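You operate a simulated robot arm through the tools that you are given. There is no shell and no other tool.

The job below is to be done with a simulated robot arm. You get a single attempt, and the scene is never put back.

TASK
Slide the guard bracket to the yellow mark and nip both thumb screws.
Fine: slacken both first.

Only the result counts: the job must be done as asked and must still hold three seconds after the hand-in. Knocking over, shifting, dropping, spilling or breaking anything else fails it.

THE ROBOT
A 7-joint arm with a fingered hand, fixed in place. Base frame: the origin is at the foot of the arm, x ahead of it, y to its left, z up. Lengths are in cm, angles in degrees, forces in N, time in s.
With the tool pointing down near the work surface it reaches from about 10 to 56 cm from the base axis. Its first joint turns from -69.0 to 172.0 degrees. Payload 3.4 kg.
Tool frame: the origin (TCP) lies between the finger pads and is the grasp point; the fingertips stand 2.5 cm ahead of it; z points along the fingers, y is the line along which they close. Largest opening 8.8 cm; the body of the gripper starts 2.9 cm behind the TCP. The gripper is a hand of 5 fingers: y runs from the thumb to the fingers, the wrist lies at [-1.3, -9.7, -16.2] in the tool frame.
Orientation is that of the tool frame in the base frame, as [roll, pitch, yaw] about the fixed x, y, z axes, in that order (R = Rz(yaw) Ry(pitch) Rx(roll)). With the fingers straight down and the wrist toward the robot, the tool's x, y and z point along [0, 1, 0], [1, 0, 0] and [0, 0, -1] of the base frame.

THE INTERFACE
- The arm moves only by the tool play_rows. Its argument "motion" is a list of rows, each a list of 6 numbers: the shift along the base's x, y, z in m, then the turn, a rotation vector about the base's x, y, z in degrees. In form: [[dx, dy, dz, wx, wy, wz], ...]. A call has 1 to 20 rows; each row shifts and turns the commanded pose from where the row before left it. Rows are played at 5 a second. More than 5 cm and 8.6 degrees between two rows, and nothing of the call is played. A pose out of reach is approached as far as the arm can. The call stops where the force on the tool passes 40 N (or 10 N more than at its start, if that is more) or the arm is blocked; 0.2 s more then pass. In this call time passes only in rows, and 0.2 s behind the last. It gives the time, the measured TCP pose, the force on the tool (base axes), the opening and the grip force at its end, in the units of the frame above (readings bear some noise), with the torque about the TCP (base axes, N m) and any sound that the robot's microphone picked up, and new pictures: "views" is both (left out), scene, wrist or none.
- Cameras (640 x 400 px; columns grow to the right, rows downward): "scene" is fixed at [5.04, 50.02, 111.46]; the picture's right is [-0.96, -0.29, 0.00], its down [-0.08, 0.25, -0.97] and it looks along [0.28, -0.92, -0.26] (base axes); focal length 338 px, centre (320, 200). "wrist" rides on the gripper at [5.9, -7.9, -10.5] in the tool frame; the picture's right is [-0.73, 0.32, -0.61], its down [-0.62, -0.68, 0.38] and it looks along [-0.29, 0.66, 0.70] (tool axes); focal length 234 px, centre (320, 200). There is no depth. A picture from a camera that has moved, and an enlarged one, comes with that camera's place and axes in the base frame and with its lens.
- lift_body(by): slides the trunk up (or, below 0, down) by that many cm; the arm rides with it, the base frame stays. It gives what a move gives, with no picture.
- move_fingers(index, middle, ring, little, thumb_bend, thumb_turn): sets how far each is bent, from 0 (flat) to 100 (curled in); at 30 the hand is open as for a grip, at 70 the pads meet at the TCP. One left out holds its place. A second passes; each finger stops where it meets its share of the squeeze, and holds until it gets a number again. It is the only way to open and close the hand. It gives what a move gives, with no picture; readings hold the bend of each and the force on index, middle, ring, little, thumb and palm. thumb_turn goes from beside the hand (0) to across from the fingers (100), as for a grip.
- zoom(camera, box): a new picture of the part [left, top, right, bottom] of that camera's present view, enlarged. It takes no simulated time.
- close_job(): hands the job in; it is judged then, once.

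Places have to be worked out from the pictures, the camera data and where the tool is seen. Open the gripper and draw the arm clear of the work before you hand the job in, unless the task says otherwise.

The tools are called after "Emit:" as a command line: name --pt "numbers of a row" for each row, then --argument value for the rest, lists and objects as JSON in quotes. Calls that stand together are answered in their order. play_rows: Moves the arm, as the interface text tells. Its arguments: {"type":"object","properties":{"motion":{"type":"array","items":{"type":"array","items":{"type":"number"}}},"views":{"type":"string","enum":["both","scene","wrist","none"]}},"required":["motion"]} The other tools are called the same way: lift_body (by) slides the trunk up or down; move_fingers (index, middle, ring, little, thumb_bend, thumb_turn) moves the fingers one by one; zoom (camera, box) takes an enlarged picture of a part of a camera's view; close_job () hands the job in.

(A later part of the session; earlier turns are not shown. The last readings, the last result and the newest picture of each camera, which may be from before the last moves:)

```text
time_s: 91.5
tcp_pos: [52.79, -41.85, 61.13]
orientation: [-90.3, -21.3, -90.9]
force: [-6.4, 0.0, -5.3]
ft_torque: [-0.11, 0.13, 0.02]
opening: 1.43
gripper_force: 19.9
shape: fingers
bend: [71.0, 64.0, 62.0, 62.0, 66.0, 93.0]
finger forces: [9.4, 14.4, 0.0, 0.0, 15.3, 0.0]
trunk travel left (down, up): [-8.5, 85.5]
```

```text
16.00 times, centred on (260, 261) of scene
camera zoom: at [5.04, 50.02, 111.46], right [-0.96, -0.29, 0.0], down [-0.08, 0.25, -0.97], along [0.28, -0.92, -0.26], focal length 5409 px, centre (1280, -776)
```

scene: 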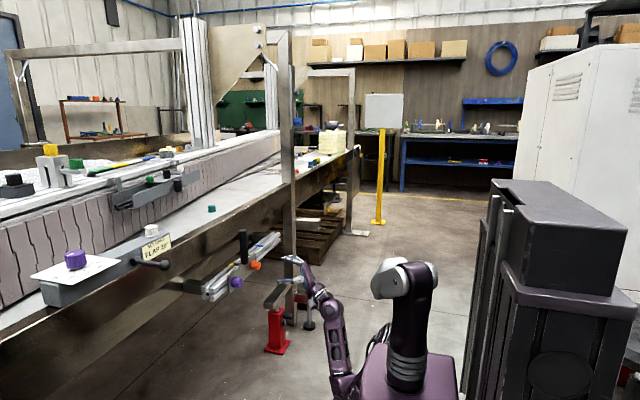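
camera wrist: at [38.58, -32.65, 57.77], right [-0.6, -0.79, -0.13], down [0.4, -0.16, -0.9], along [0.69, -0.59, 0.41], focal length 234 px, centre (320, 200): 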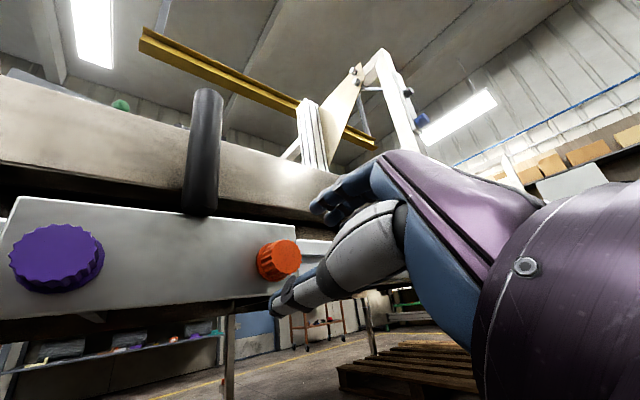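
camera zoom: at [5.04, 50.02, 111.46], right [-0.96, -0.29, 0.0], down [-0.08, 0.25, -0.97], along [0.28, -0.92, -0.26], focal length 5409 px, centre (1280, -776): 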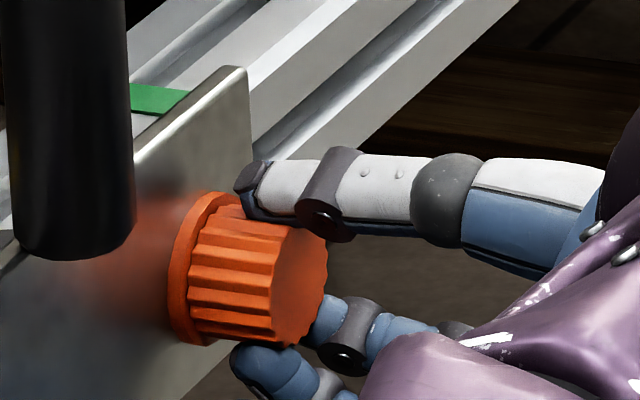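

The ribs didn't move in that last 6° and a reaction torque of -0.11 N·m appeared, so the orange screw is seating. I'll add a few more degrees to nip it.

Emit:
play_rows --pt "0 0 0 4 0 0" --pt "0 0 0 0 0 0" --views "none"

Emit:
zoom --camera "scene" --box '[248, 252, 272, 270]'

```text
time_s: 92.1
tcp_pos: [52.77, -41.8, 61.15]
orientation: [-90.2, -17.4, -90.8]
force: [-2.6, -1.6, -2.5]
ft_torque: [-0.11, 0.08, -0.04]
opening: 1.47
gripper_force: 18.3
shape: fingers
bend: [71.0, 63.0, 62.0, 62.0, 66.0, 94.0]
finger forces: [9.3, 12.2, 0.1, 0.0, 16.1, 0.0]
trunk travel left (down, up): [-8.5, 85.5]
```

```text
16.00 times, centred on (260, 261) of scene
camera zoom: at [5.04, 50.02, 111.46], right [-0.96, -0.29, 0.0], down [-0.08, 0.25, -0.97], along [0.28, -0.92, -0.26], focal length 5409 px, centre (1280, -776)
```

zoom: 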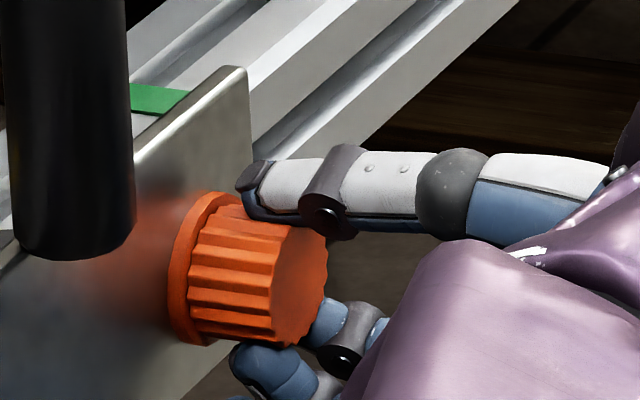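

The knob no longer moves and torque holds at -0.11 N·m, so orange is snug. I'll release, back out, and do purple next (now at y≈-29.7).

Emit:
move_fingers --index 45 --middle 45 --ring 45 --little 45 --thumb_bend 40

Emit:
play_rows --pt "-0.03 0 0 0 0 0" --pt "-0.03 0 0 0 0 0" --pt "-0.02 0 0 0 0 0" --pt "0 0.03 0 -8 0 0" --pt "0 0.03 0 -8 0 0" --pt "0 0.03 0 -8 0 0" --pt "0 0.03 0 -8 0 0" --pt "0 0 0 -8 0 0" --pt "0 0 0 -8 0 0" --pt "0 0 0 -8 0 0" --pt "0 0 0 -8 0 0" --pt "0 0 0 -8 0 0" --pt "0 0 0 -8 0 0" --pt "0 0 0 -8 0 0" --pt "0 0 0 -8 0 0" --pt "0 0 0 -8 0 0" --pt "0 0 0 -8 0 0" --pt "0 0 0 -8 0 0" --pt "0 0 0 -8 0 0" --views "both"

Emit:
zoom --camera "scene" --box '[225, 252, 249, 270]'

Emit:
zoom --camera "wrist" --box '[180, 120, 400, 360]'

```text
time_s: 93.1
tcp_pos: [52.75, -41.81, 61.22]
orientation: [-90.3, -17.5, -90.7]
force: [-0.6, 0.9, -0.7]
ft_torque: [-0.03, 0.02, 0.0]
opening: 5.79
gripper_force: 0.0
shape: fingers
bend: [45.0, 45.0, 45.0, 45.0, 40.0, 97.0]
finger forces: [0.0, 0.0, 0.0, 0.0, 0.1, 0.1]
trunk travel left (down, up): [-8.5, 85.5]
```

```text
time_s: 97.1
tcp_pos: [47.95, -38.53, 63.18]
orientation: [88.8, -42.7, 90.6]
force: [0.0, -0.6, -0.7]
ft_torque: [0.0, -0.04, 0.01]
opening: 5.83
gripper_force: 0.1
shape: fingers
bend: [45.0, 45.0, 45.0, 45.0, 40.0, 98.0]
finger forces: [0.1, 0.1, 0.0, 0.0, 0.0, 0.0]
out of reach, approached as far as the arm can: row 7, 8, 9, 10, 14, 15, 16, 17, 18
trunk travel left (down, up): [-8.5, 85.5]
camera wrist: at [37.63, -28.91, 61.19], right [-0.6, -0.75, -0.26], down [0.4, 0.0, -0.92], along [0.69, -0.66, 0.3], focal length 234 px, centre (320, 200)
```

scene: 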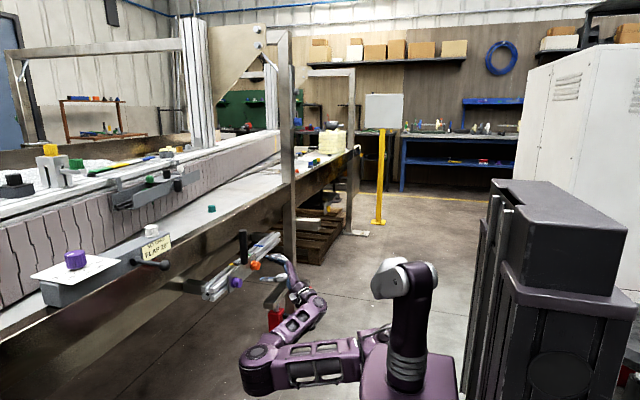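
wrist: 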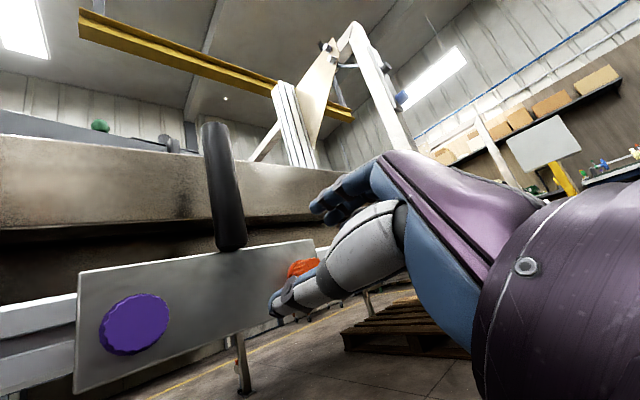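

```text
16.00 times, centred on (237, 261) of scene
camera zoom: at [5.04, 50.02, 111.46], right [-0.96, -0.29, 0.0], down [-0.08, 0.25, -0.97], along [0.28, -0.92, -0.26], focal length 5409 px, centre (1648, -776)
```

zoom: 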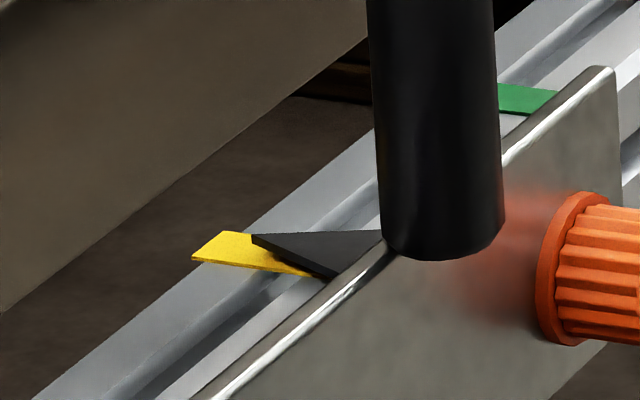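

```text
1.67 times, centred on (290, 240) of wrist
camera zoom: at [37.63, -28.91, 61.19], right [-0.6, -0.75, -0.26], down [0.4, 0.0, -0.92], along [0.69, -0.66, 0.3], focal length 390 px, centre (370, 133)
```

zoom: 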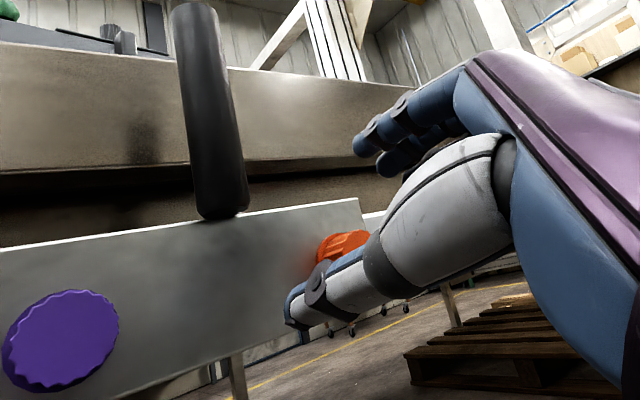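

The arm hit limits partway through and stopped in front of the bracket with no contact; the pointer is unchanged. I'll move on to the purple position from here and see what is reachable.

Emit:
play_rows --pt "-0.02 0 0 0 0 0" --pt "0 0.03 -0.005 0 0 0" --pt "0 0.03 -0.007 0 0 0" --pt "0 0.028 -0.005 0 0 0" --pt "0 0 0 0 0 0" --views "none"

```text
time_s: 98.5
tcp_pos: [44.85, -31.83, 63.71]
orientation: [86.6, -37.9, 88.9]
force: [-0.4, 0.2, 0.3]
ft_torque: [-0.01, 0.02, 0.02]
opening: 5.8
gripper_force: 0.0
shape: fingers
bend: [45.0, 45.0, 45.0, 45.0, 40.0, 98.0]
finger forces: [0.0, 0.1, 0.1, 0.0, 0.0, 0.0]
trunk travel left (down, up): [-8.5, 85.5]
stopped in row 5: the arm was blocked; the commanded pose is now the measured one
```

The arm reports being blocked at (44.9, -31.8, 63.7) without contact force at the tool. I'll look at its posture.

Emit:
play_rows --pt "0 0 0 0 0 0" --views "both"

Emit:
zoom --camera "scene" --box '[180, 200, 460, 400]'

```text
time_s: 98.9
tcp_pos: [45.04, -31.8, 63.68]
orientation: [86.7, -38.0, 88.8]
force: [-0.4, -0.2, 0.8]
ft_torque: [0.03, -0.01, 0.0]
opening: 5.8
gripper_force: 0.0
shape: fingers
bend: [45.0, 45.0, 45.0, 45.0, 40.0, 98.0]
finger forces: [0.0, 0.0, 0.0, 0.0, 0.1, 0.0]
trunk travel left (down, up): [-8.5, 85.5]
camera wrist: at [35.26, -21.64, 60.62], right [-0.64, -0.74, -0.22], down [0.42, -0.1, -0.9], along [0.64, -0.67, 0.37], focal length 234 px, centre (320, 200)
```

scene: 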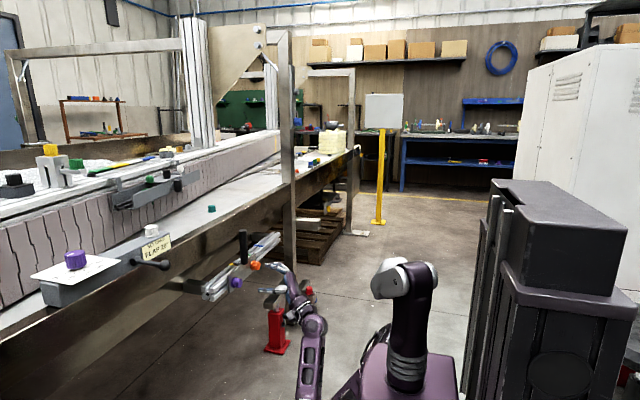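
wrist: 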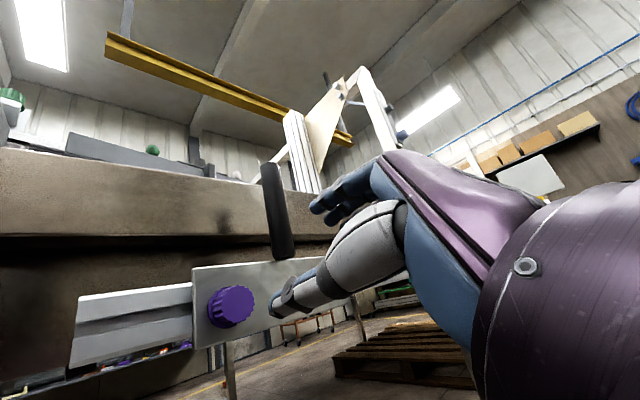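

```text
2.00 times, centred on (320, 300) of scene
camera zoom: at [5.04, 50.02, 111.46], right [-0.96, -0.29, 0.0], down [-0.08, 0.25, -0.97], along [0.28, -0.92, -0.26], focal length 676 px, centre (320, 0)
```

zoom: 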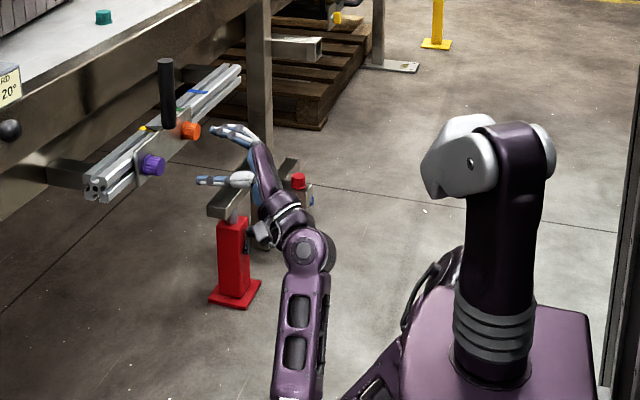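

The elbow hangs low with the trunk this far down, and the target is now closer to the base, so I'll raise the trunk again for a better arm posture, after backing off a little.

Emit:
play_rows --pt "-0.03 0 0 0 0 0" --pt "-0.02 0 0 0 0 0" --views "none"

Emit:
lift_body --by 18

Emit:
play_rows --pt "0 0 -0.04 0 0 0" --pt "0 0 -0.04 0 0 0" --pt "0 0 -0.04 0 0 0" --pt "0 0 -0.04 0 0 0" --pt "0 0.01 -0.03 0 0 0" --pt "0 0.01 0 0 0 0" --pt "0 0 0 0 0 0" --views "both"

```text
time_s: 99.5
tcp_pos: [42.61, -32.99, 62.82]
orientation: [86.9, -38.4, 88.9]
force: [1.0, 0.5, -0.7]
ft_torque: [-0.01, -0.02, 0.01]
opening: 5.78
gripper_force: 0.1
shape: fingers
bend: [45.0, 45.0, 45.0, 45.0, 40.0, 98.0]
finger forces: [0.1, 0.0, 0.1, 0.1, 0.0, 0.0]
out of reach, approached as far as the arm can: row 1, 2
trunk travel left (down, up): [-8.5, 85.5]
```

```text
time_s: 101.5
tcp_pos: [42.5, -33.0, 80.96]
orientation: [86.7, -38.3, 89.0]
force: [-0.2, -0.8, 0.7]
ft_torque: [0.0, -0.02, 0.0]
opening: 5.76
gripper_force: 0.1
shape: fingers
bend: [45.0, 45.0, 45.0, 45.0, 40.0, 98.0]
finger forces: [0.2, 0.0, 0.0, 0.1, 0.0, 0.0]
trunk travel left (down, up): [-26.5, 67.5]
```

```text
time_s: 103.1
tcp_pos: [42.58, -30.85, 61.71]
orientation: [86.7, -38.3, 89.2]
force: [0.2, -0.4, -0.5]
ft_torque: [0.0, 0.05, 0.02]
opening: 5.83
gripper_force: 0.1
shape: fingers
bend: [45.0, 45.0, 45.0, 45.0, 40.0, 98.0]
finger forces: [0.1, 0.0, 0.0, 0.0, 0.0, 0.1]
trunk travel left (down, up): [-26.5, 67.5]
camera wrist: at [32.78, -20.83, 58.77], right [-0.64, -0.74, -0.22], down [0.42, -0.09, -0.9], along [0.65, -0.67, 0.37], focal length 234 px, centre (320, 200)
```

scene: 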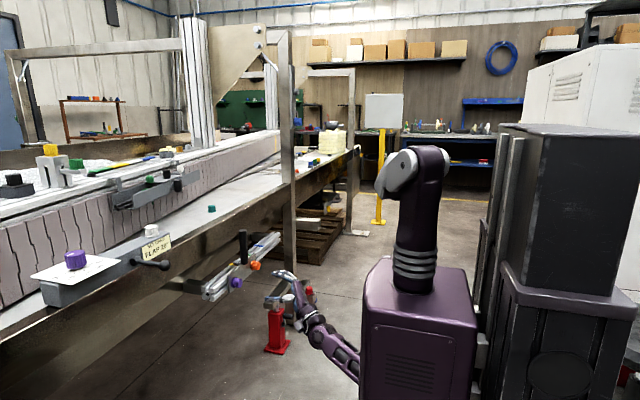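
wrist: 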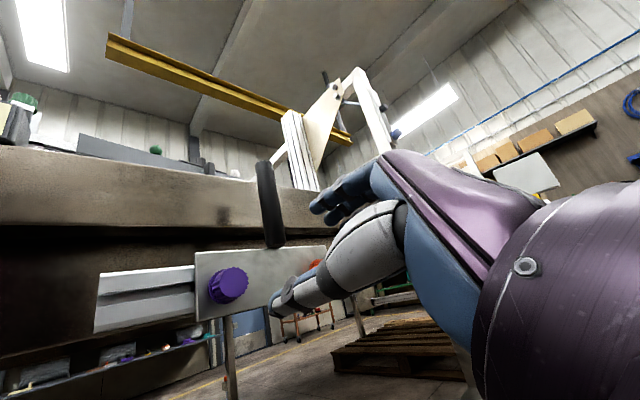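

Much better posture. The hand has a small ~4° tilt which I'll correct, and purple triangulates to (y -29.6, z 61.45). I'll line up short of the knob at x≈49 and roll down to ~14°.

Emit:
play_rows --pt "0.02 0.006 -0.001 0 2.6 2.85" --pt "0.02 0.006 -0.001 -8 0 0" --pt "0.02 0 0 -8 0 0" --pt "0 0 0 -8 0 0" --pt "0 0 0 0 0 0" --views "none"

Emit:
play_rows --pt "0 0 0 8 0 0" --pt "0 0 0 8 0 0" --pt "0 0 0 8 0 0" --pt "0 0 0 8 0 0" --pt "0 0 0 8 0 0" --pt "0 0 0 8 0 0" --pt "0 0 0 8 0 0" --pt "0 0 0 8 0 0" --pt "0 0 0 8 0 0" --pt "0 0 0 8 0 0" --pt "0 0 0 8 0 0" --pt "0 0 0 8 0 0" --pt "0 0 0 8 0 0" --pt "0 0 0 8 0 0" --pt "0 0 0 8 0 0" --pt "0 0 0 8 0 0" --views "none"

```text
time_s: 104.3
tcp_pos: [48.55, -29.73, 61.69]
orientation: [90.0, -14.1, 89.7]
force: [0.8, -0.4, 0.4]
ft_torque: [0.02, -0.02, -0.03]
opening: 5.8
gripper_force: 0.1
shape: fingers
bend: [45.0, 45.0, 45.0, 45.0, 40.0, 98.0]
finger forces: [0.0, 0.0, 0.0, 0.0, 0.1, 0.0]
trunk travel left (down, up): [-26.5, 67.5]
```

```text
time_s: 105.9
tcp_pos: [48.0, -33.03, 63.58]
orientation: [91.9, -57.6, 87.3]
force: [0.9, 0.2, 0.0]
ft_torque: [-0.02, 0.02, 0.0]
opening: 5.81
gripper_force: 0.1
shape: fingers
bend: [45.0, 45.0, 45.0, 45.0, 40.0, 98.0]
finger forces: [0.0, 0.0, 0.0, 0.1, 0.0, 0.0]
trunk travel left (down, up): [-26.5, 67.5]
stopped in row 7: the arm was blocked; the commanded pose is now the measured one
```

The arm blocked at roll ~58° in this posture. I'll look at what limits it.

Emit:
play_rows --pt "0 0 0 0 0 0" --views "scene"

Emit:
zoom --camera "scene" --box '[200, 210, 480, 400]'

```text
time_s: 106.3
tcp_pos: [48.04, -32.88, 63.62]
orientation: [91.9, -57.7, 87.4]
force: [0.4, -0.1, 1.7]
ft_torque: [0.03, 0.0, -0.03]
opening: 5.78
gripper_force: 0.2
shape: fingers
bend: [45.0, 45.0, 45.0, 45.0, 40.0, 98.0]
finger forces: [0.0, 0.0, 0.0, 0.0, 0.0, 0.1]
trunk travel left (down, up): [-26.5, 67.5]
```

scene: 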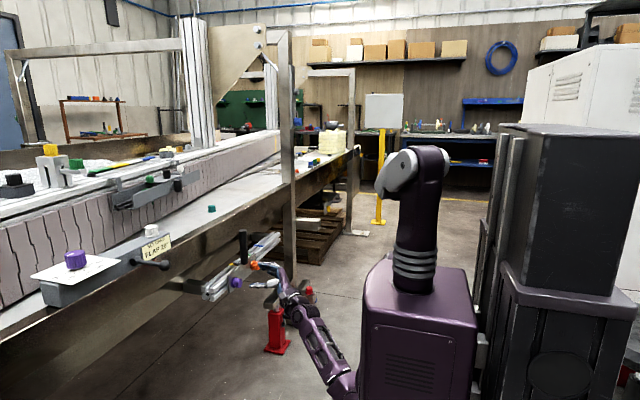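

```text
2.11 times, centred on (340, 305) of scene
camera zoom: at [5.04, 50.02, 111.46], right [-0.96, -0.29, 0.0], down [-0.08, 0.25, -0.97], along [0.28, -0.92, -0.26], focal length 712 px, centre (278, -21)
```

zoom: 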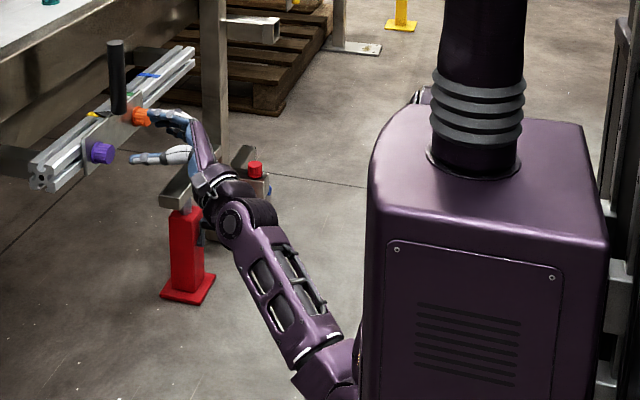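

The elbow is pressed near the trunk box in this posture. Rolling the other way puts the wrist further out, so I'll test the range from ~50° down to about -70° instead.

Emit:
play_rows --pt "0 0.015 -0.01 -8 0 0" --pt "0 0.016 -0.01 -8 0 0" --pt "0 0 0 -8 0 0" --pt "0 0 0 -8 0 0" --pt "0 0 0 -8 0 0" --pt "0 0 0 -8 0 0" --pt "0 0 0 -8 0 0" --pt "0 0 0 -8 0 0" --pt "0 0 0 -8 0 0" --pt "0 0 0 -8 0 0" --pt "0 0 0 -8 0 0" --pt "0 0 0 -8 0 0" --pt "0 0 0 -8 0 0" --pt "0 0 0 -8 0 0" --views "both"

Emit:
zoom --camera "scene" --box '[200, 210, 480, 400]'

```text
time_s: 109.3
tcp_pos: [48.22, -29.84, 61.59]
orientation: [87.6, 54.3, 87.5]
force: [-0.2, 0.1, 0.6]
ft_torque: [-0.02, -0.02, -0.01]
opening: 5.79
gripper_force: 0.1
shape: fingers
bend: [45.0, 45.0, 45.0, 45.0, 40.0, 98.0]
finger forces: [0.0, 0.1, 0.0, 0.0, 0.0, 0.1]
trunk travel left (down, up): [-26.5, 67.5]
camera wrist: at [37.98, -32.6, 51.96], right [-0.63, -0.16, 0.76], down [0.37, -0.92, 0.12], along [0.68, 0.36, 0.64], focal length 234 px, centre (320, 200)
```

scene: 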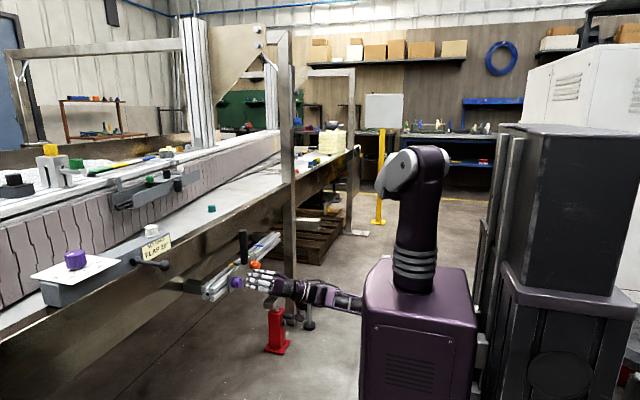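
wrist: 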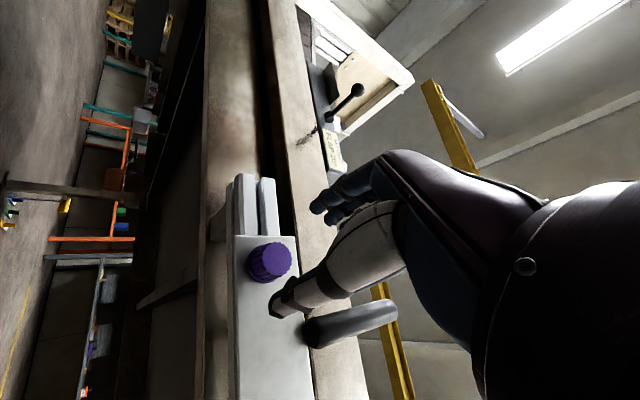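

```text
2.11 times, centred on (340, 305) of scene
camera zoom: at [5.04, 50.02, 111.46], right [-0.96, -0.29, 0.0], down [-0.08, 0.25, -0.97], along [0.28, -0.92, -0.26], focal length 712 px, centre (278, -21)
```

zoom: 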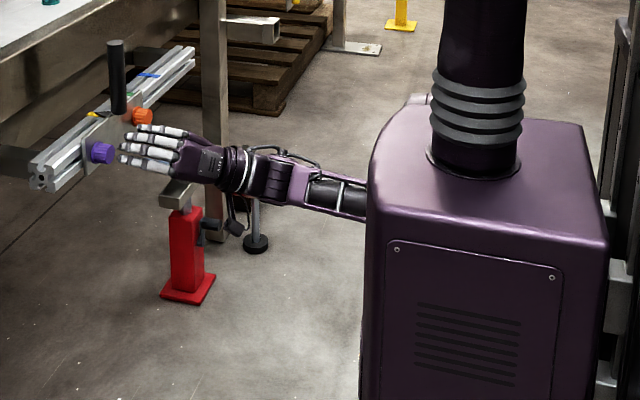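

Roll down to -54° is fine here. Extending the test further negative to maximise the clockwise stroke.

Emit:
play_rows --pt "0 0 0 -8 0 0" --pt "0 0 0 -8 0 0" --pt "0 0 0 -8 0 0" --pt "0 0 0 -8 0 0" --pt "0 0 0 -8 0 0" --views "none"

```text
time_s: 110.5
tcp_pos: [48.17, -29.69, 61.65]
orientation: [-70.9, 85.6, -70.5]
force: [0.1, 0.2, -1.5]
ft_torque: [-0.01, 0.0, -0.02]
opening: 5.8
gripper_force: 0.0
shape: fingers
bend: [45.0, 45.0, 45.0, 45.0, 40.0, 98.0]
finger forces: [0.0, 0.0, 0.1, 0.0, 0.0, 0.0]
trunk travel left (down, up): [-26.5, 67.5]
```

Roll -94° is reachable too, so I have a ~144° clockwise stroke. I'll advance onto the purple knob at this roll.

Emit:
play_rows --pt "0.015 0 -0.0005 0 0 0" --pt "0.015 0 -0.0005 0 0 0" --pt "0.012 0 0 0 0 0" --pt "0.003 0 0 0 0 0" --pt "0 0 0 0 0 0" --views "none"

Emit:
zoom --camera "wrist" --box '[180, 120, 400, 360]'

Emit:
zoom --camera "scene" --box '[215, 245, 275, 290]'

```text
time_s: 111.7
tcp_pos: [52.61, -29.64, 61.45]
orientation: [-72.5, 85.7, -72.1]
force: [0.2, -1.3, -0.4]
ft_torque: [0.0, -0.02, -0.01]
opening: 5.81
gripper_force: 0.1
shape: fingers
bend: [45.0, 45.0, 45.0, 45.0, 40.0, 98.0]
finger forces: [0.1, 0.0, 0.0, 0.0, 0.0, 0.0]
trunk travel left (down, up): [-26.5, 67.5]
```

```text
1.67 times, centred on (290, 240) of wrist
camera zoom: at [42.54, -38.09, 55.9], right [-0.63, 0.37, 0.69], down [0.37, -0.63, 0.68], along [0.68, 0.68, 0.26], focal length 390 px, centre (370, 133)
```

zoom: 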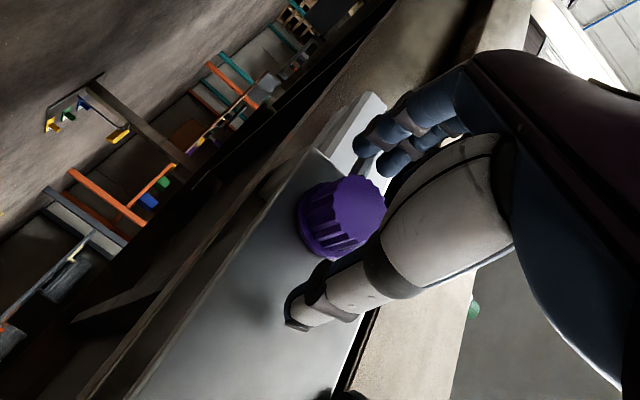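

```text
8.89 times, centred on (245, 268) of scene
camera zoom: at [5.04, 50.02, 111.46], right [-0.96, -0.29, 0.0], down [-0.08, 0.25, -0.97], along [0.28, -0.92, -0.26], focal length 3005 px, centre (987, -400)
```

zoom: 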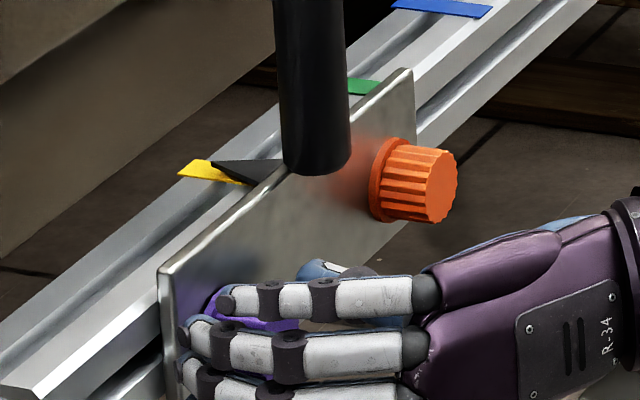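

The purple knob is between thumb and fingers with no contact yet. Closing gently, then firmly.

Emit:
move_fingers --index 64 --middle 64 --ring 62 --little 58 --thumb_bend 62

Emit:
zoom --camera "wrist" --box '[180, 120, 400, 360]'

Emit:
zoom --camera "scene" --box '[225, 252, 249, 270]'

```text
time_s: 112.7
tcp_pos: [52.75, -29.69, 61.49]
orientation: [-70.4, 85.6, -70.1]
force: [0.7, 0.9, -0.4]
ft_torque: [-0.02, -0.02, 0.06]
opening: 2.04
gripper_force: 2.7
shape: fingers
bend: [61.0, 62.0, 62.0, 57.0, 59.0, 97.0]
finger forces: [1.9, 1.0, 0.1, 0.0, 1.7, 0.1]
trunk travel left (down, up): [-26.5, 67.5]
```

```text
1.67 times, centred on (290, 240) of wrist
camera zoom: at [42.54, -38.08, 55.9], right [-0.63, 0.37, 0.69], down [0.37, -0.63, 0.68], along [0.68, 0.68, 0.26], focal length 390 px, centre (370, 133)
```

zoom: 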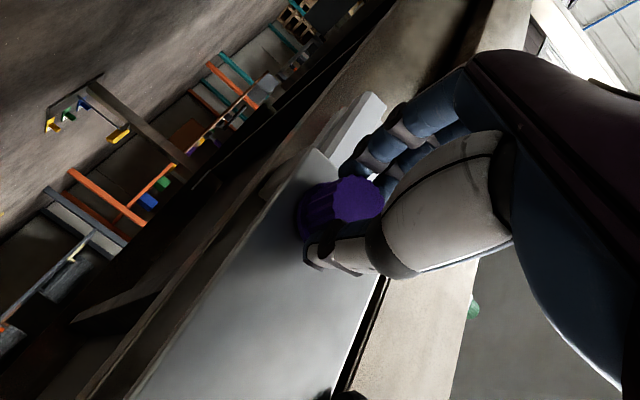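

```text
16.00 times, centred on (237, 261) of scene
camera zoom: at [5.04, 50.02, 111.46], right [-0.96, -0.29, 0.0], down [-0.08, 0.25, -0.97], along [0.28, -0.92, -0.26], focal length 5409 px, centre (1648, -776)
```

zoom: 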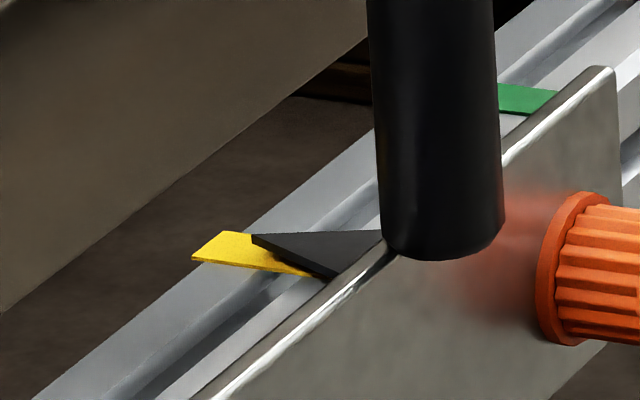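

The grip is balanced and the bracket hasn't moved (held by orange). Squeezing and starting the clockwise turn on purple.

Emit:
move_fingers --index 82 --middle 85 --thumb_bend 80

Emit:
play_rows --pt "0 0 0 7 0 0" --pt "0 0 0 7 0 0" --pt "0 0 0 7 0 0" --pt "0 0 0 7 0 0" --views "none"

Emit:
zoom --camera "scene" --box '[215, 245, 275, 290]'

Emit:
zoom --camera "wrist" --box '[180, 120, 400, 360]'

```text
time_s: 113.7
tcp_pos: [52.73, -29.75, 61.51]
orientation: [-70.2, 85.6, -69.8]
force: [7.3, 4.1, 7.4]
ft_torque: [0.03, -0.15, 0.05]
opening: 1.73
gripper_force: 18.1
shape: fingers
bend: [58.0, 64.0, 62.0, 57.0, 63.0, 96.0]
finger forces: [9.3, 11.8, 0.0, 0.0, 15.0, 0.0]
trunk travel left (down, up): [-26.5, 67.5]
```

```text
time_s: 114.7
tcp_pos: [52.56, -29.71, 61.48]
orientation: [86.4, 66.2, 86.4]
force: [16.2, 0.3, 10.9]
ft_torque: [-0.05, -0.21, 0.0]
opening: 1.71
gripper_force: 17.3
shape: fingers
bend: [58.0, 64.0, 62.0, 57.0, 63.0, 97.0]
finger forces: [8.6, 12.6, 0.0, 0.1, 13.7, 0.1]
trunk travel left (down, up): [-26.5, 67.5]
```

```text
8.89 times, centred on (245, 268) of scene
camera zoom: at [5.04, 50.02, 111.46], right [-0.96, -0.29, 0.0], down [-0.08, 0.25, -0.97], along [0.28, -0.92, -0.26], focal length 3005 px, centre (987, -400)
```

zoom: 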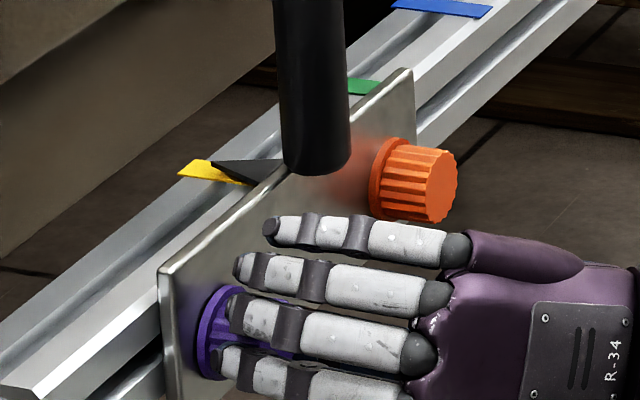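

```text
1.67 times, centred on (290, 240) of wrist
camera zoom: at [42.45, -34.48, 52.67], right [-0.63, 0.0, 0.78], down [0.37, -0.88, 0.3], along [0.68, 0.48, 0.55], focal length 390 px, centre (370, 133)
```

zoom: 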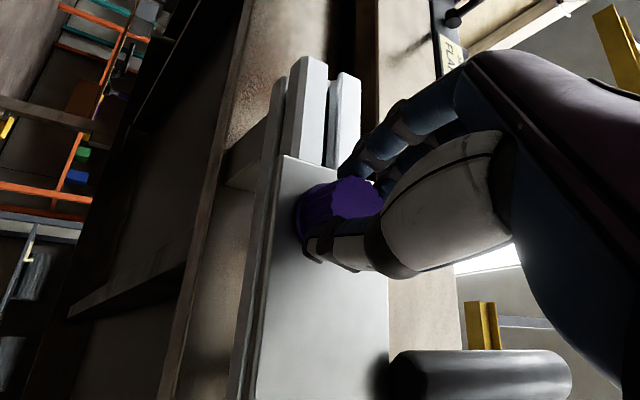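

Turning well; the +x pull (16 N) suggests the screw drawing in, so I'll follow it slightly in +x and continue.

Emit:
play_rows --pt "0.001 0 0 7 0 0" --pt "0.0005 0 0 7 0 0" --pt "0.0003 0 0 7 0 0" --pt "0.0003 0 0 7 0 0" --pt "0.0003 0 0 7 0 0" --pt "0.0003 0 0 7 0 0" --views "none"

Emit:
zoom --camera "scene" --box '[215, 245, 275, 290]'

Emit:
zoom --camera "wrist" --box '[180, 120, 400, 360]'

```text
time_s: 116.1
tcp_pos: [52.72, -29.81, 61.53]
orientation: [88.9, 24.0, 88.4]
force: [0.2, -6.0, 9.2]
ft_torque: [-0.01, -0.19, -0.14]
opening: 1.7
gripper_force: 19.3
shape: fingers
bend: [58.0, 64.0, 62.0, 57.0, 63.0, 97.0]
finger forces: [9.9, 13.9, 0.1, 0.1, 14.8, 0.1]
trunk travel left (down, up): [-26.5, 67.5]
```

```text
8.89 times, centred on (245, 268) of scene
camera zoom: at [5.04, 50.02, 111.46], right [-0.96, -0.29, 0.0], down [-0.08, 0.25, -0.97], along [0.28, -0.92, -0.26], focal length 3005 px, centre (987, -400)
```

zoom: 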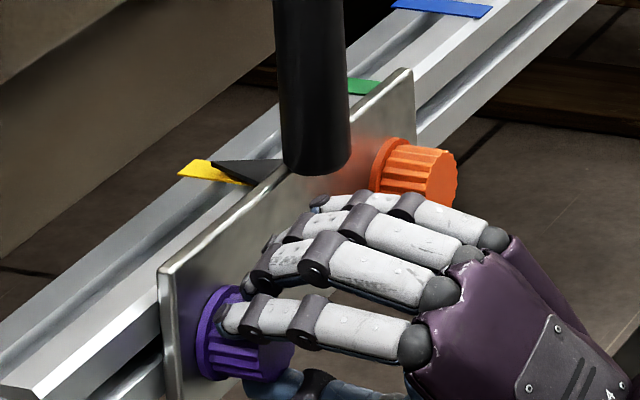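

```text
1.67 times, centred on (290, 240) of wrist
camera zoom: at [42.6, -27.37, 51.77], right [-0.63, -0.52, 0.58], down [0.37, -0.85, -0.36], along [0.68, -0.01, 0.73], focal length 390 px, centre (370, 133)
```

zoom: 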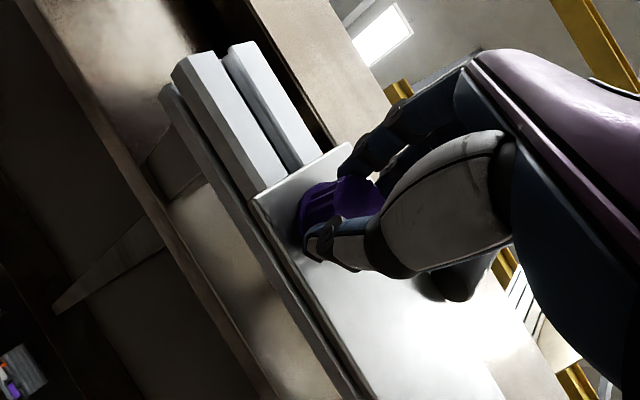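

70° turned on purple with small torque. Continuing, watching for resistance.

Emit:
play_rows --pt "0.0003 0 0 7 0 0" --pt "0.0003 0 0 7 0 0" --pt "0.0003 0 0 7 0 0" --pt "0.0002 0 0 7 0 0" --views "none"

Emit:
zoom --camera "scene" --box '[223, 265, 251, 286]'

Emit:
play_rows --pt "0.0002 0 0 6 0 0" --pt "0.0002 0 0 6 0 0" --pt "0.0002 0 0 6 0 0" --views "none"

Emit:
zoom --camera "scene" --box '[223, 265, 251, 286]'

```text
time_s: 117.1
tcp_pos: [52.79, -29.98, 61.52]
orientation: [89.7, -4.1, 88.6]
force: [-5.6, -7.9, 6.8]
ft_torque: [-0.05, -0.13, -0.17]
opening: 1.66
gripper_force: 19.4
shape: fingers
bend: [57.0, 63.0, 62.0, 57.0, 64.0, 96.0]
finger forces: [10.9, 13.8, 0.1, 0.0, 14.6, 0.0]
trunk travel left (down, up): [-26.5, 67.5]
```

```text
16.00 times, centred on (237, 276) of scene
camera zoom: at [5.04, 50.02, 111.46], right [-0.96, -0.29, 0.0], down [-0.08, 0.25, -0.97], along [0.28, -0.92, -0.26], focal length 5409 px, centre (1648, -1008)
```

zoom: 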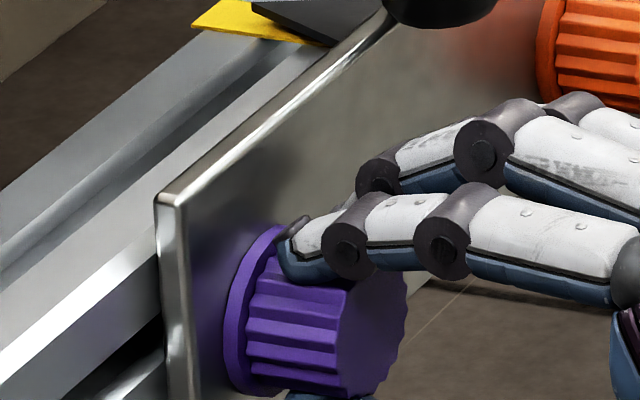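

```text
time_s: 117.9
tcp_pos: [52.9, -29.91, 61.49]
orientation: [90.2, -22.0, 88.4]
force: [-9.4, -8.6, 3.9]
ft_torque: [0.02, -0.11, -0.19]
opening: 1.68
gripper_force: 20.4
shape: fingers
bend: [71.0, 63.0, 62.0, 57.0, 64.0, 96.0]
finger forces: [11.1, 14.1, 0.1, 0.0, 15.9, 0.1]
trunk travel left (down, up): [-26.5, 67.5]
```

```text
16.00 times, centred on (237, 276) of scene
camera zoom: at [5.04, 50.02, 111.46], right [-0.96, -0.29, 0.0], down [-0.08, 0.25, -0.97], along [0.28, -0.92, -0.26], focal length 5409 px, centre (1648, -1008)
```

zoom: 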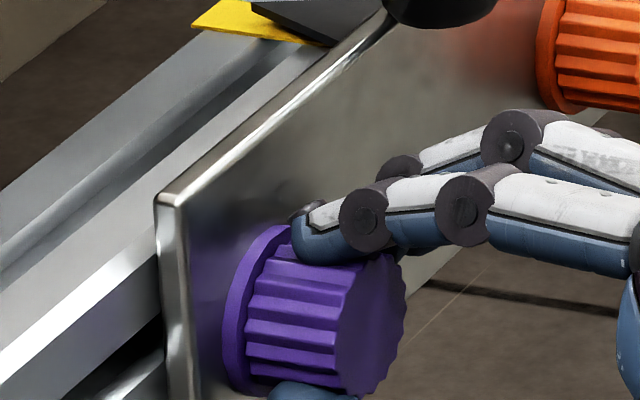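

The rib pitch is about 18°, so that step was ambiguous. I'll use smaller steps to see whether the purple knob is still turning.

Emit:
play_rows --pt "0 0.0005 -0.0003 6 0 0" --views "none"

Emit:
zoom --camera "scene" --box '[223, 265, 251, 286]'

Emit:
play_rows --pt "0 0.0005 0 6 0 0" --views "none"

Emit:
zoom --camera "scene" --box '[223, 265, 251, 286]'

```text
time_s: 118.3
tcp_pos: [52.73, -29.9, 61.41]
orientation: [90.3, -28.0, 88.3]
force: [-8.1, -10.8, 4.8]
ft_torque: [-0.01, -0.11, -0.22]
opening: 1.67
gripper_force: 20.5
shape: fingers
bend: [71.0, 63.0, 62.0, 57.0, 65.0, 96.0]
finger forces: [11.3, 14.7, 0.0, 0.0, 15.2, 0.0]
trunk travel left (down, up): [-26.5, 67.5]
```

```text
16.00 times, centred on (237, 276) of scene
camera zoom: at [5.04, 50.02, 111.46], right [-0.96, -0.29, 0.0], down [-0.08, 0.25, -0.97], along [0.28, -0.92, -0.26], focal length 5409 px, centre (1648, -1008)
```

zoom: 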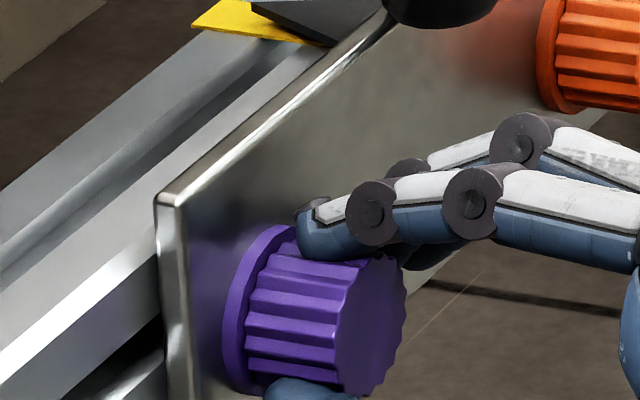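

```text
time_s: 118.7
tcp_pos: [52.86, -29.82, 61.41]
orientation: [90.5, -33.9, 88.5]
force: [-10.2, -10.4, 2.8]
ft_torque: [-0.04, -0.1, -0.28]
opening: 1.64
gripper_force: 20.7
shape: fingers
bend: [71.0, 62.0, 62.0, 57.0, 65.0, 97.0]
finger forces: [11.2, 14.8, 0.0, 0.0, 15.8, 0.1]
trunk travel left (down, up): [-26.5, 67.5]
```

```text
16.00 times, centred on (237, 276) of scene
camera zoom: at [5.04, 50.02, 111.46], right [-0.96, -0.29, 0.0], down [-0.08, 0.25, -0.97], along [0.28, -0.92, -0.26], focal length 5409 px, centre (1648, -1008)
```

zoom: 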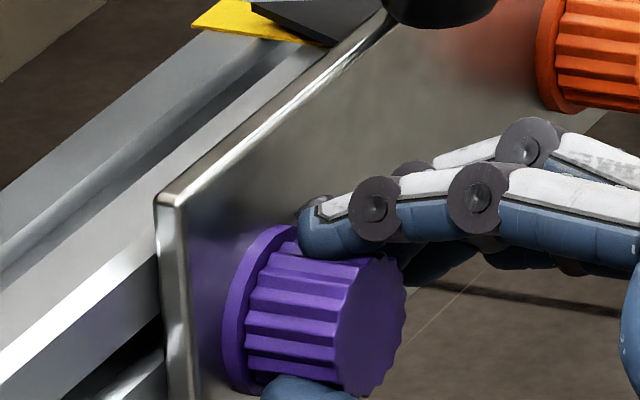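

The ribs moved up slightly (clockwise), so it's still turning in. Continuing in small steps toward roll ~50°.

Emit:
play_rows --pt "-0.0003 0.0005 0 6 0 0" --pt "0 0.0003 0 0 0 0" --views "none"

Emit:
zoom --camera "scene" --box '[223, 265, 251, 286]'

Emit:
play_rows --pt "-0.0003 0.0005 0 6 0 0" --pt "0 0.0003 0 0 0 0" --views "none"

Emit:
zoom --camera "scene" --box '[223, 265, 251, 286]'

```text
time_s: 119.3
tcp_pos: [52.93, -29.74, 61.44]
orientation: [90.7, -39.9, 88.1]
force: [-9.7, -9.0, 5.0]
ft_torque: [-0.17, -0.14, -0.24]
opening: 1.67
gripper_force: 21.1
shape: fingers
bend: [71.0, 61.0, 62.0, 57.0, 65.0, 98.0]
finger forces: [11.9, 14.5, 0.1, 0.0, 16.0, 0.0]
trunk travel left (down, up): [-26.5, 67.5]
```

```text
16.00 times, centred on (237, 276) of scene
camera zoom: at [5.04, 50.02, 111.46], right [-0.96, -0.29, 0.0], down [-0.08, 0.25, -0.97], along [0.28, -0.92, -0.26], focal length 5409 px, centre (1648, -1008)
```

zoom: 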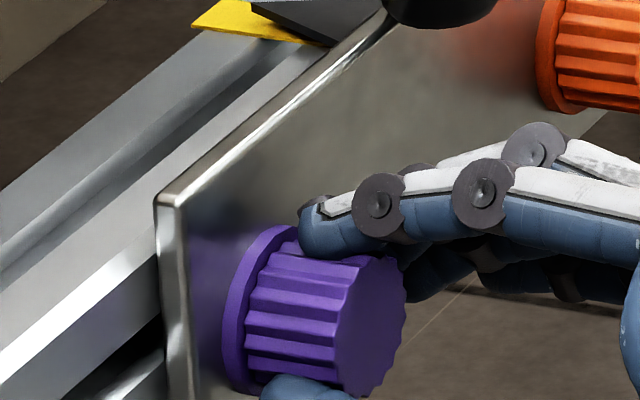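

```text
time_s: 119.9
tcp_pos: [52.87, -29.53, 61.49]
orientation: [91.1, -46.0, 87.9]
force: [-4.0, -10.3, 5.4]
ft_torque: [-0.19, -0.13, -0.23]
opening: 1.68
gripper_force: 20.9
shape: fingers
bend: [71.0, 60.0, 62.0, 57.0, 65.0, 99.0]
finger forces: [12.0, 15.4, 0.0, 0.0, 14.8, 0.0]
trunk travel left (down, up): [-26.5, 67.5]
```

```text
16.00 times, centred on (237, 276) of scene
camera zoom: at [5.04, 50.02, 111.46], right [-0.96, -0.29, 0.0], down [-0.08, 0.25, -0.97], along [0.28, -0.92, -0.26], focal length 5409 px, centre (1648, -1008)
```

zoom: 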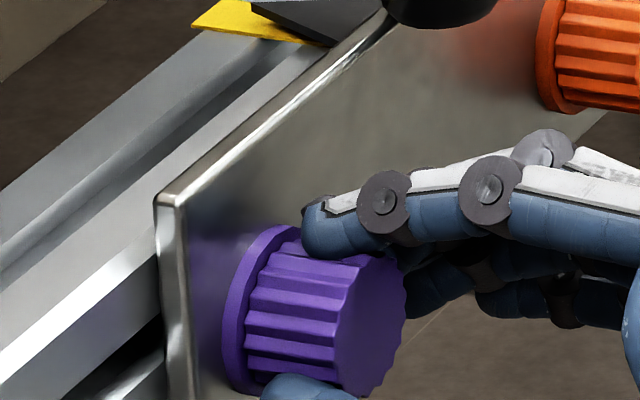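

Ribs are now static while torque has risen to about -0.19 N·m, so purple is nipped after ~135° — matching how far I'd loosened it. Releasing and backing out.

Emit:
move_fingers --index 45 --middle 45 --ring 45 --little 45 --thumb_bend 40

Emit:
play_rows --pt "-0.02 0 0 0 0 0" --pt "-0.02 0 0 0 0 0" --pt "-0.02 0 0 0 0 0" --pt "0 0 0 -8 0 0" --pt "0 -0.03 0 -8 0 0" --pt "0 -0.03 0 -8 0 0" --pt "0 -0.03 0 -8 0 0" --pt "0 -0.032 0 -8 0 0" --pt "0 0 0 -8 0 0" --pt "0 0 0 -6 0 0" --pt "0 0 0 0 0 0" --views "both"

Emit:
zoom --camera "scene" --box '[215, 235, 295, 295]'

Emit:
zoom --camera "scene" --box '[225, 252, 249, 270]'

```text
time_s: 120.9
tcp_pos: [52.78, -29.51, 61.38]
orientation: [91.2, -45.9, 88.1]
force: [-0.6, 0.2, 0.5]
ft_torque: [-0.02, -0.02, -0.02]
opening: 5.77
gripper_force: 0.1
shape: fingers
bend: [45.0, 45.0, 45.0, 45.0, 40.0, 98.0]
finger forces: [0.1, 0.0, 0.0, 0.0, 0.0, 0.1]
trunk travel left (down, up): [-26.5, 67.5]
```

```text
time_s: 123.3
tcp_pos: [46.95, -41.81, 61.4]
orientation: [89.5, 8.2, 88.6]
force: [-0.1, -0.6, -0.6]
ft_torque: [-0.01, 0.0, -0.01]
opening: 5.74
gripper_force: 0.0
shape: fingers
bend: [45.0, 45.0, 45.0, 45.0, 40.0, 98.0]
finger forces: [0.0, 0.1, 0.1, 0.0, 0.0, 0.1]
trunk travel left (down, up): [-26.5, 67.5]
camera wrist: at [36.77, -36.86, 52.69], right [-0.63, -0.66, 0.42], down [0.37, -0.72, -0.58], along [0.68, -0.21, 0.7], focal length 234 px, centre (320, 200)
```

scene: 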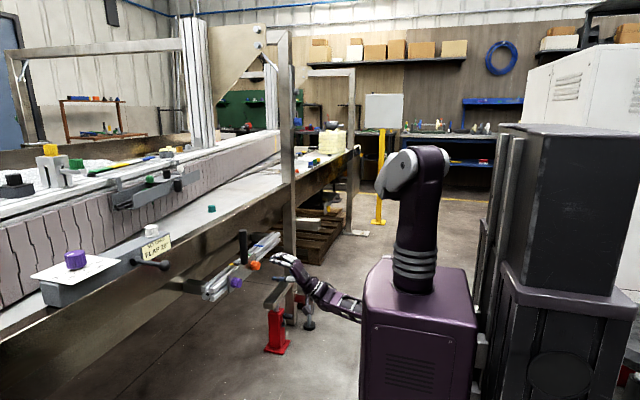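
wrist: 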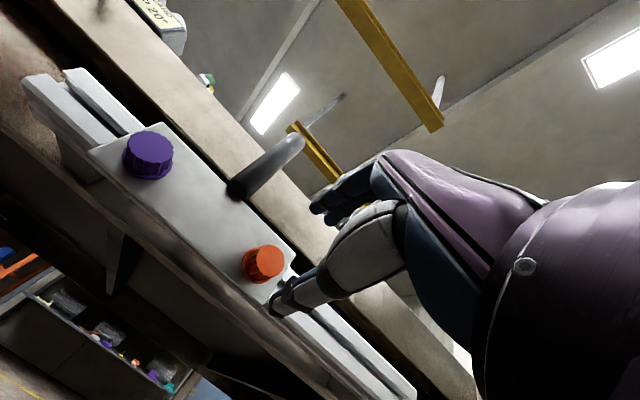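

```text
6.67 times, centred on (255, 265) of scene
camera zoom: at [5.04, 50.02, 111.46], right [-0.96, -0.29, 0.0], down [-0.08, 0.25, -0.97], along [0.28, -0.92, -0.26], focal length 2254 px, centre (753, -233)
```

zoom: 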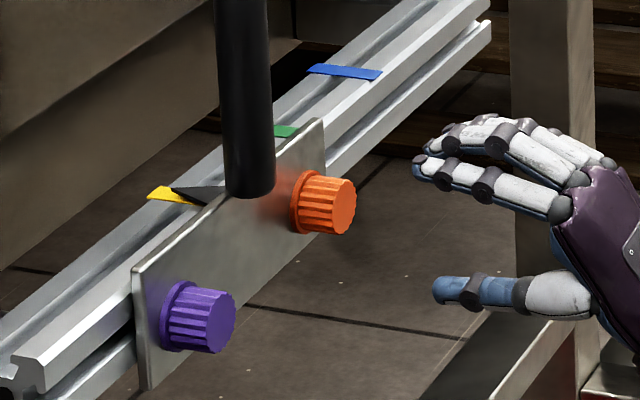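

```text
16.00 times, centred on (237, 261) of scene
camera zoom: at [5.04, 50.02, 111.46], right [-0.96, -0.29, 0.0], down [-0.08, 0.25, -0.97], along [0.28, -0.92, -0.26], focal length 5409 px, centre (1648, -776)
```

zoom: 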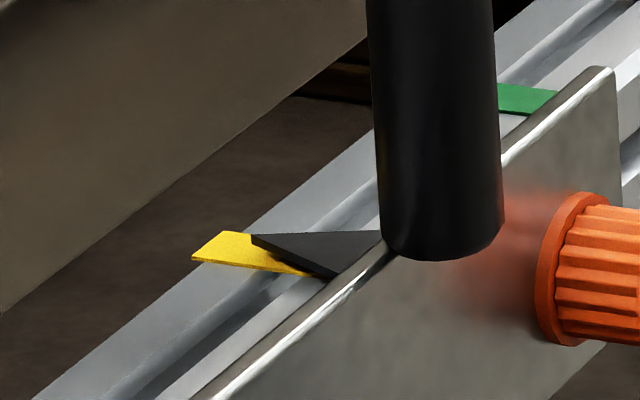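

Both collars are flush and the pointer is unchanged. To be sure orange is nipped as firmly as purple, I'll regrip it here at roll ~-8° and apply a bit more clockwise torque.

Emit:
play_rows --pt "0.02 0.0005 0.001 0 0 0" --pt "0.02 0 0 0 0 0" --pt "0.012 0 0 0 0 0" --pt "0.006 0 0 0 0 0" --pt "0 0 0 0 0 0" --views "none"

Emit:
move_fingers --index 64 --middle 64 --ring 62 --little 58 --thumb_bend 62

Emit:
zoom --camera "scene" --box '[235, 240, 285, 278]'

Emit:
zoom --camera "wrist" --box '[180, 120, 400, 360]'

```text
time_s: 124.5
tcp_pos: [52.79, -41.68, 61.44]
orientation: [89.5, 8.2, 88.5]
force: [0.1, 0.2, 0.4]
ft_torque: [0.01, 0.0, 0.02]
opening: 5.76
gripper_force: 0.0
shape: fingers
bend: [45.0, 45.0, 45.0, 45.0, 40.0, 98.0]
finger forces: [0.0, 0.0, 0.0, 0.0, 0.0, 0.1]
trunk travel left (down, up): [-26.5, 67.5]
```

```text
time_s: 125.5
tcp_pos: [52.74, -41.64, 61.6]
orientation: [89.4, 8.1, 88.4]
force: [0.7, 0.4, 3.0]
ft_torque: [0.01, -0.07, 0.01]
opening: 2.07
gripper_force: 2.5
shape: fingers
bend: [60.0, 62.0, 62.0, 57.0, 59.0, 97.0]
finger forces: [2.3, 1.5, 0.1, 0.0, 1.4, 0.0]
trunk travel left (down, up): [-26.5, 67.5]
```

```text
10.53 times, centred on (260, 259) of scene
camera zoom: at [5.04, 50.02, 111.46], right [-0.96, -0.29, 0.0], down [-0.08, 0.25, -0.97], along [0.28, -0.92, -0.26], focal length 3559 px, centre (952, -421)
```

zoom: 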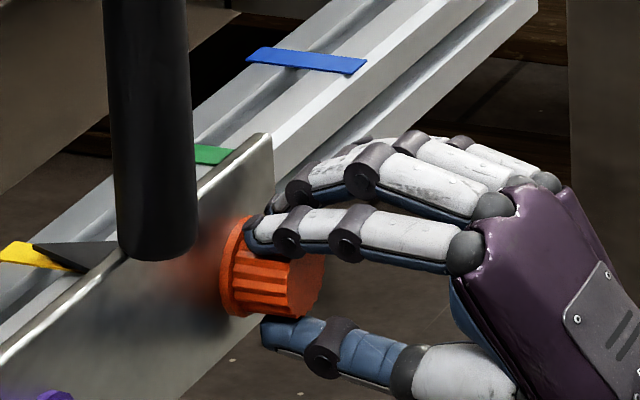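

```text
1.67 times, centred on (290, 240) of wrist
camera zoom: at [42.6, -36.7, 52.79], right [-0.63, -0.66, 0.42], down [0.37, -0.72, -0.58], along [0.68, -0.21, 0.7], focal length 390 px, centre (370, 133)
```

zoom: 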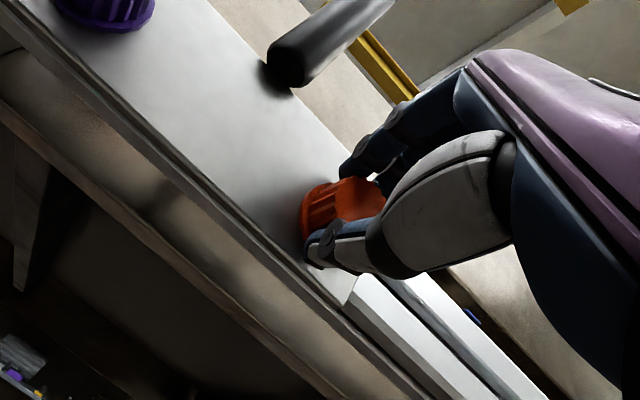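

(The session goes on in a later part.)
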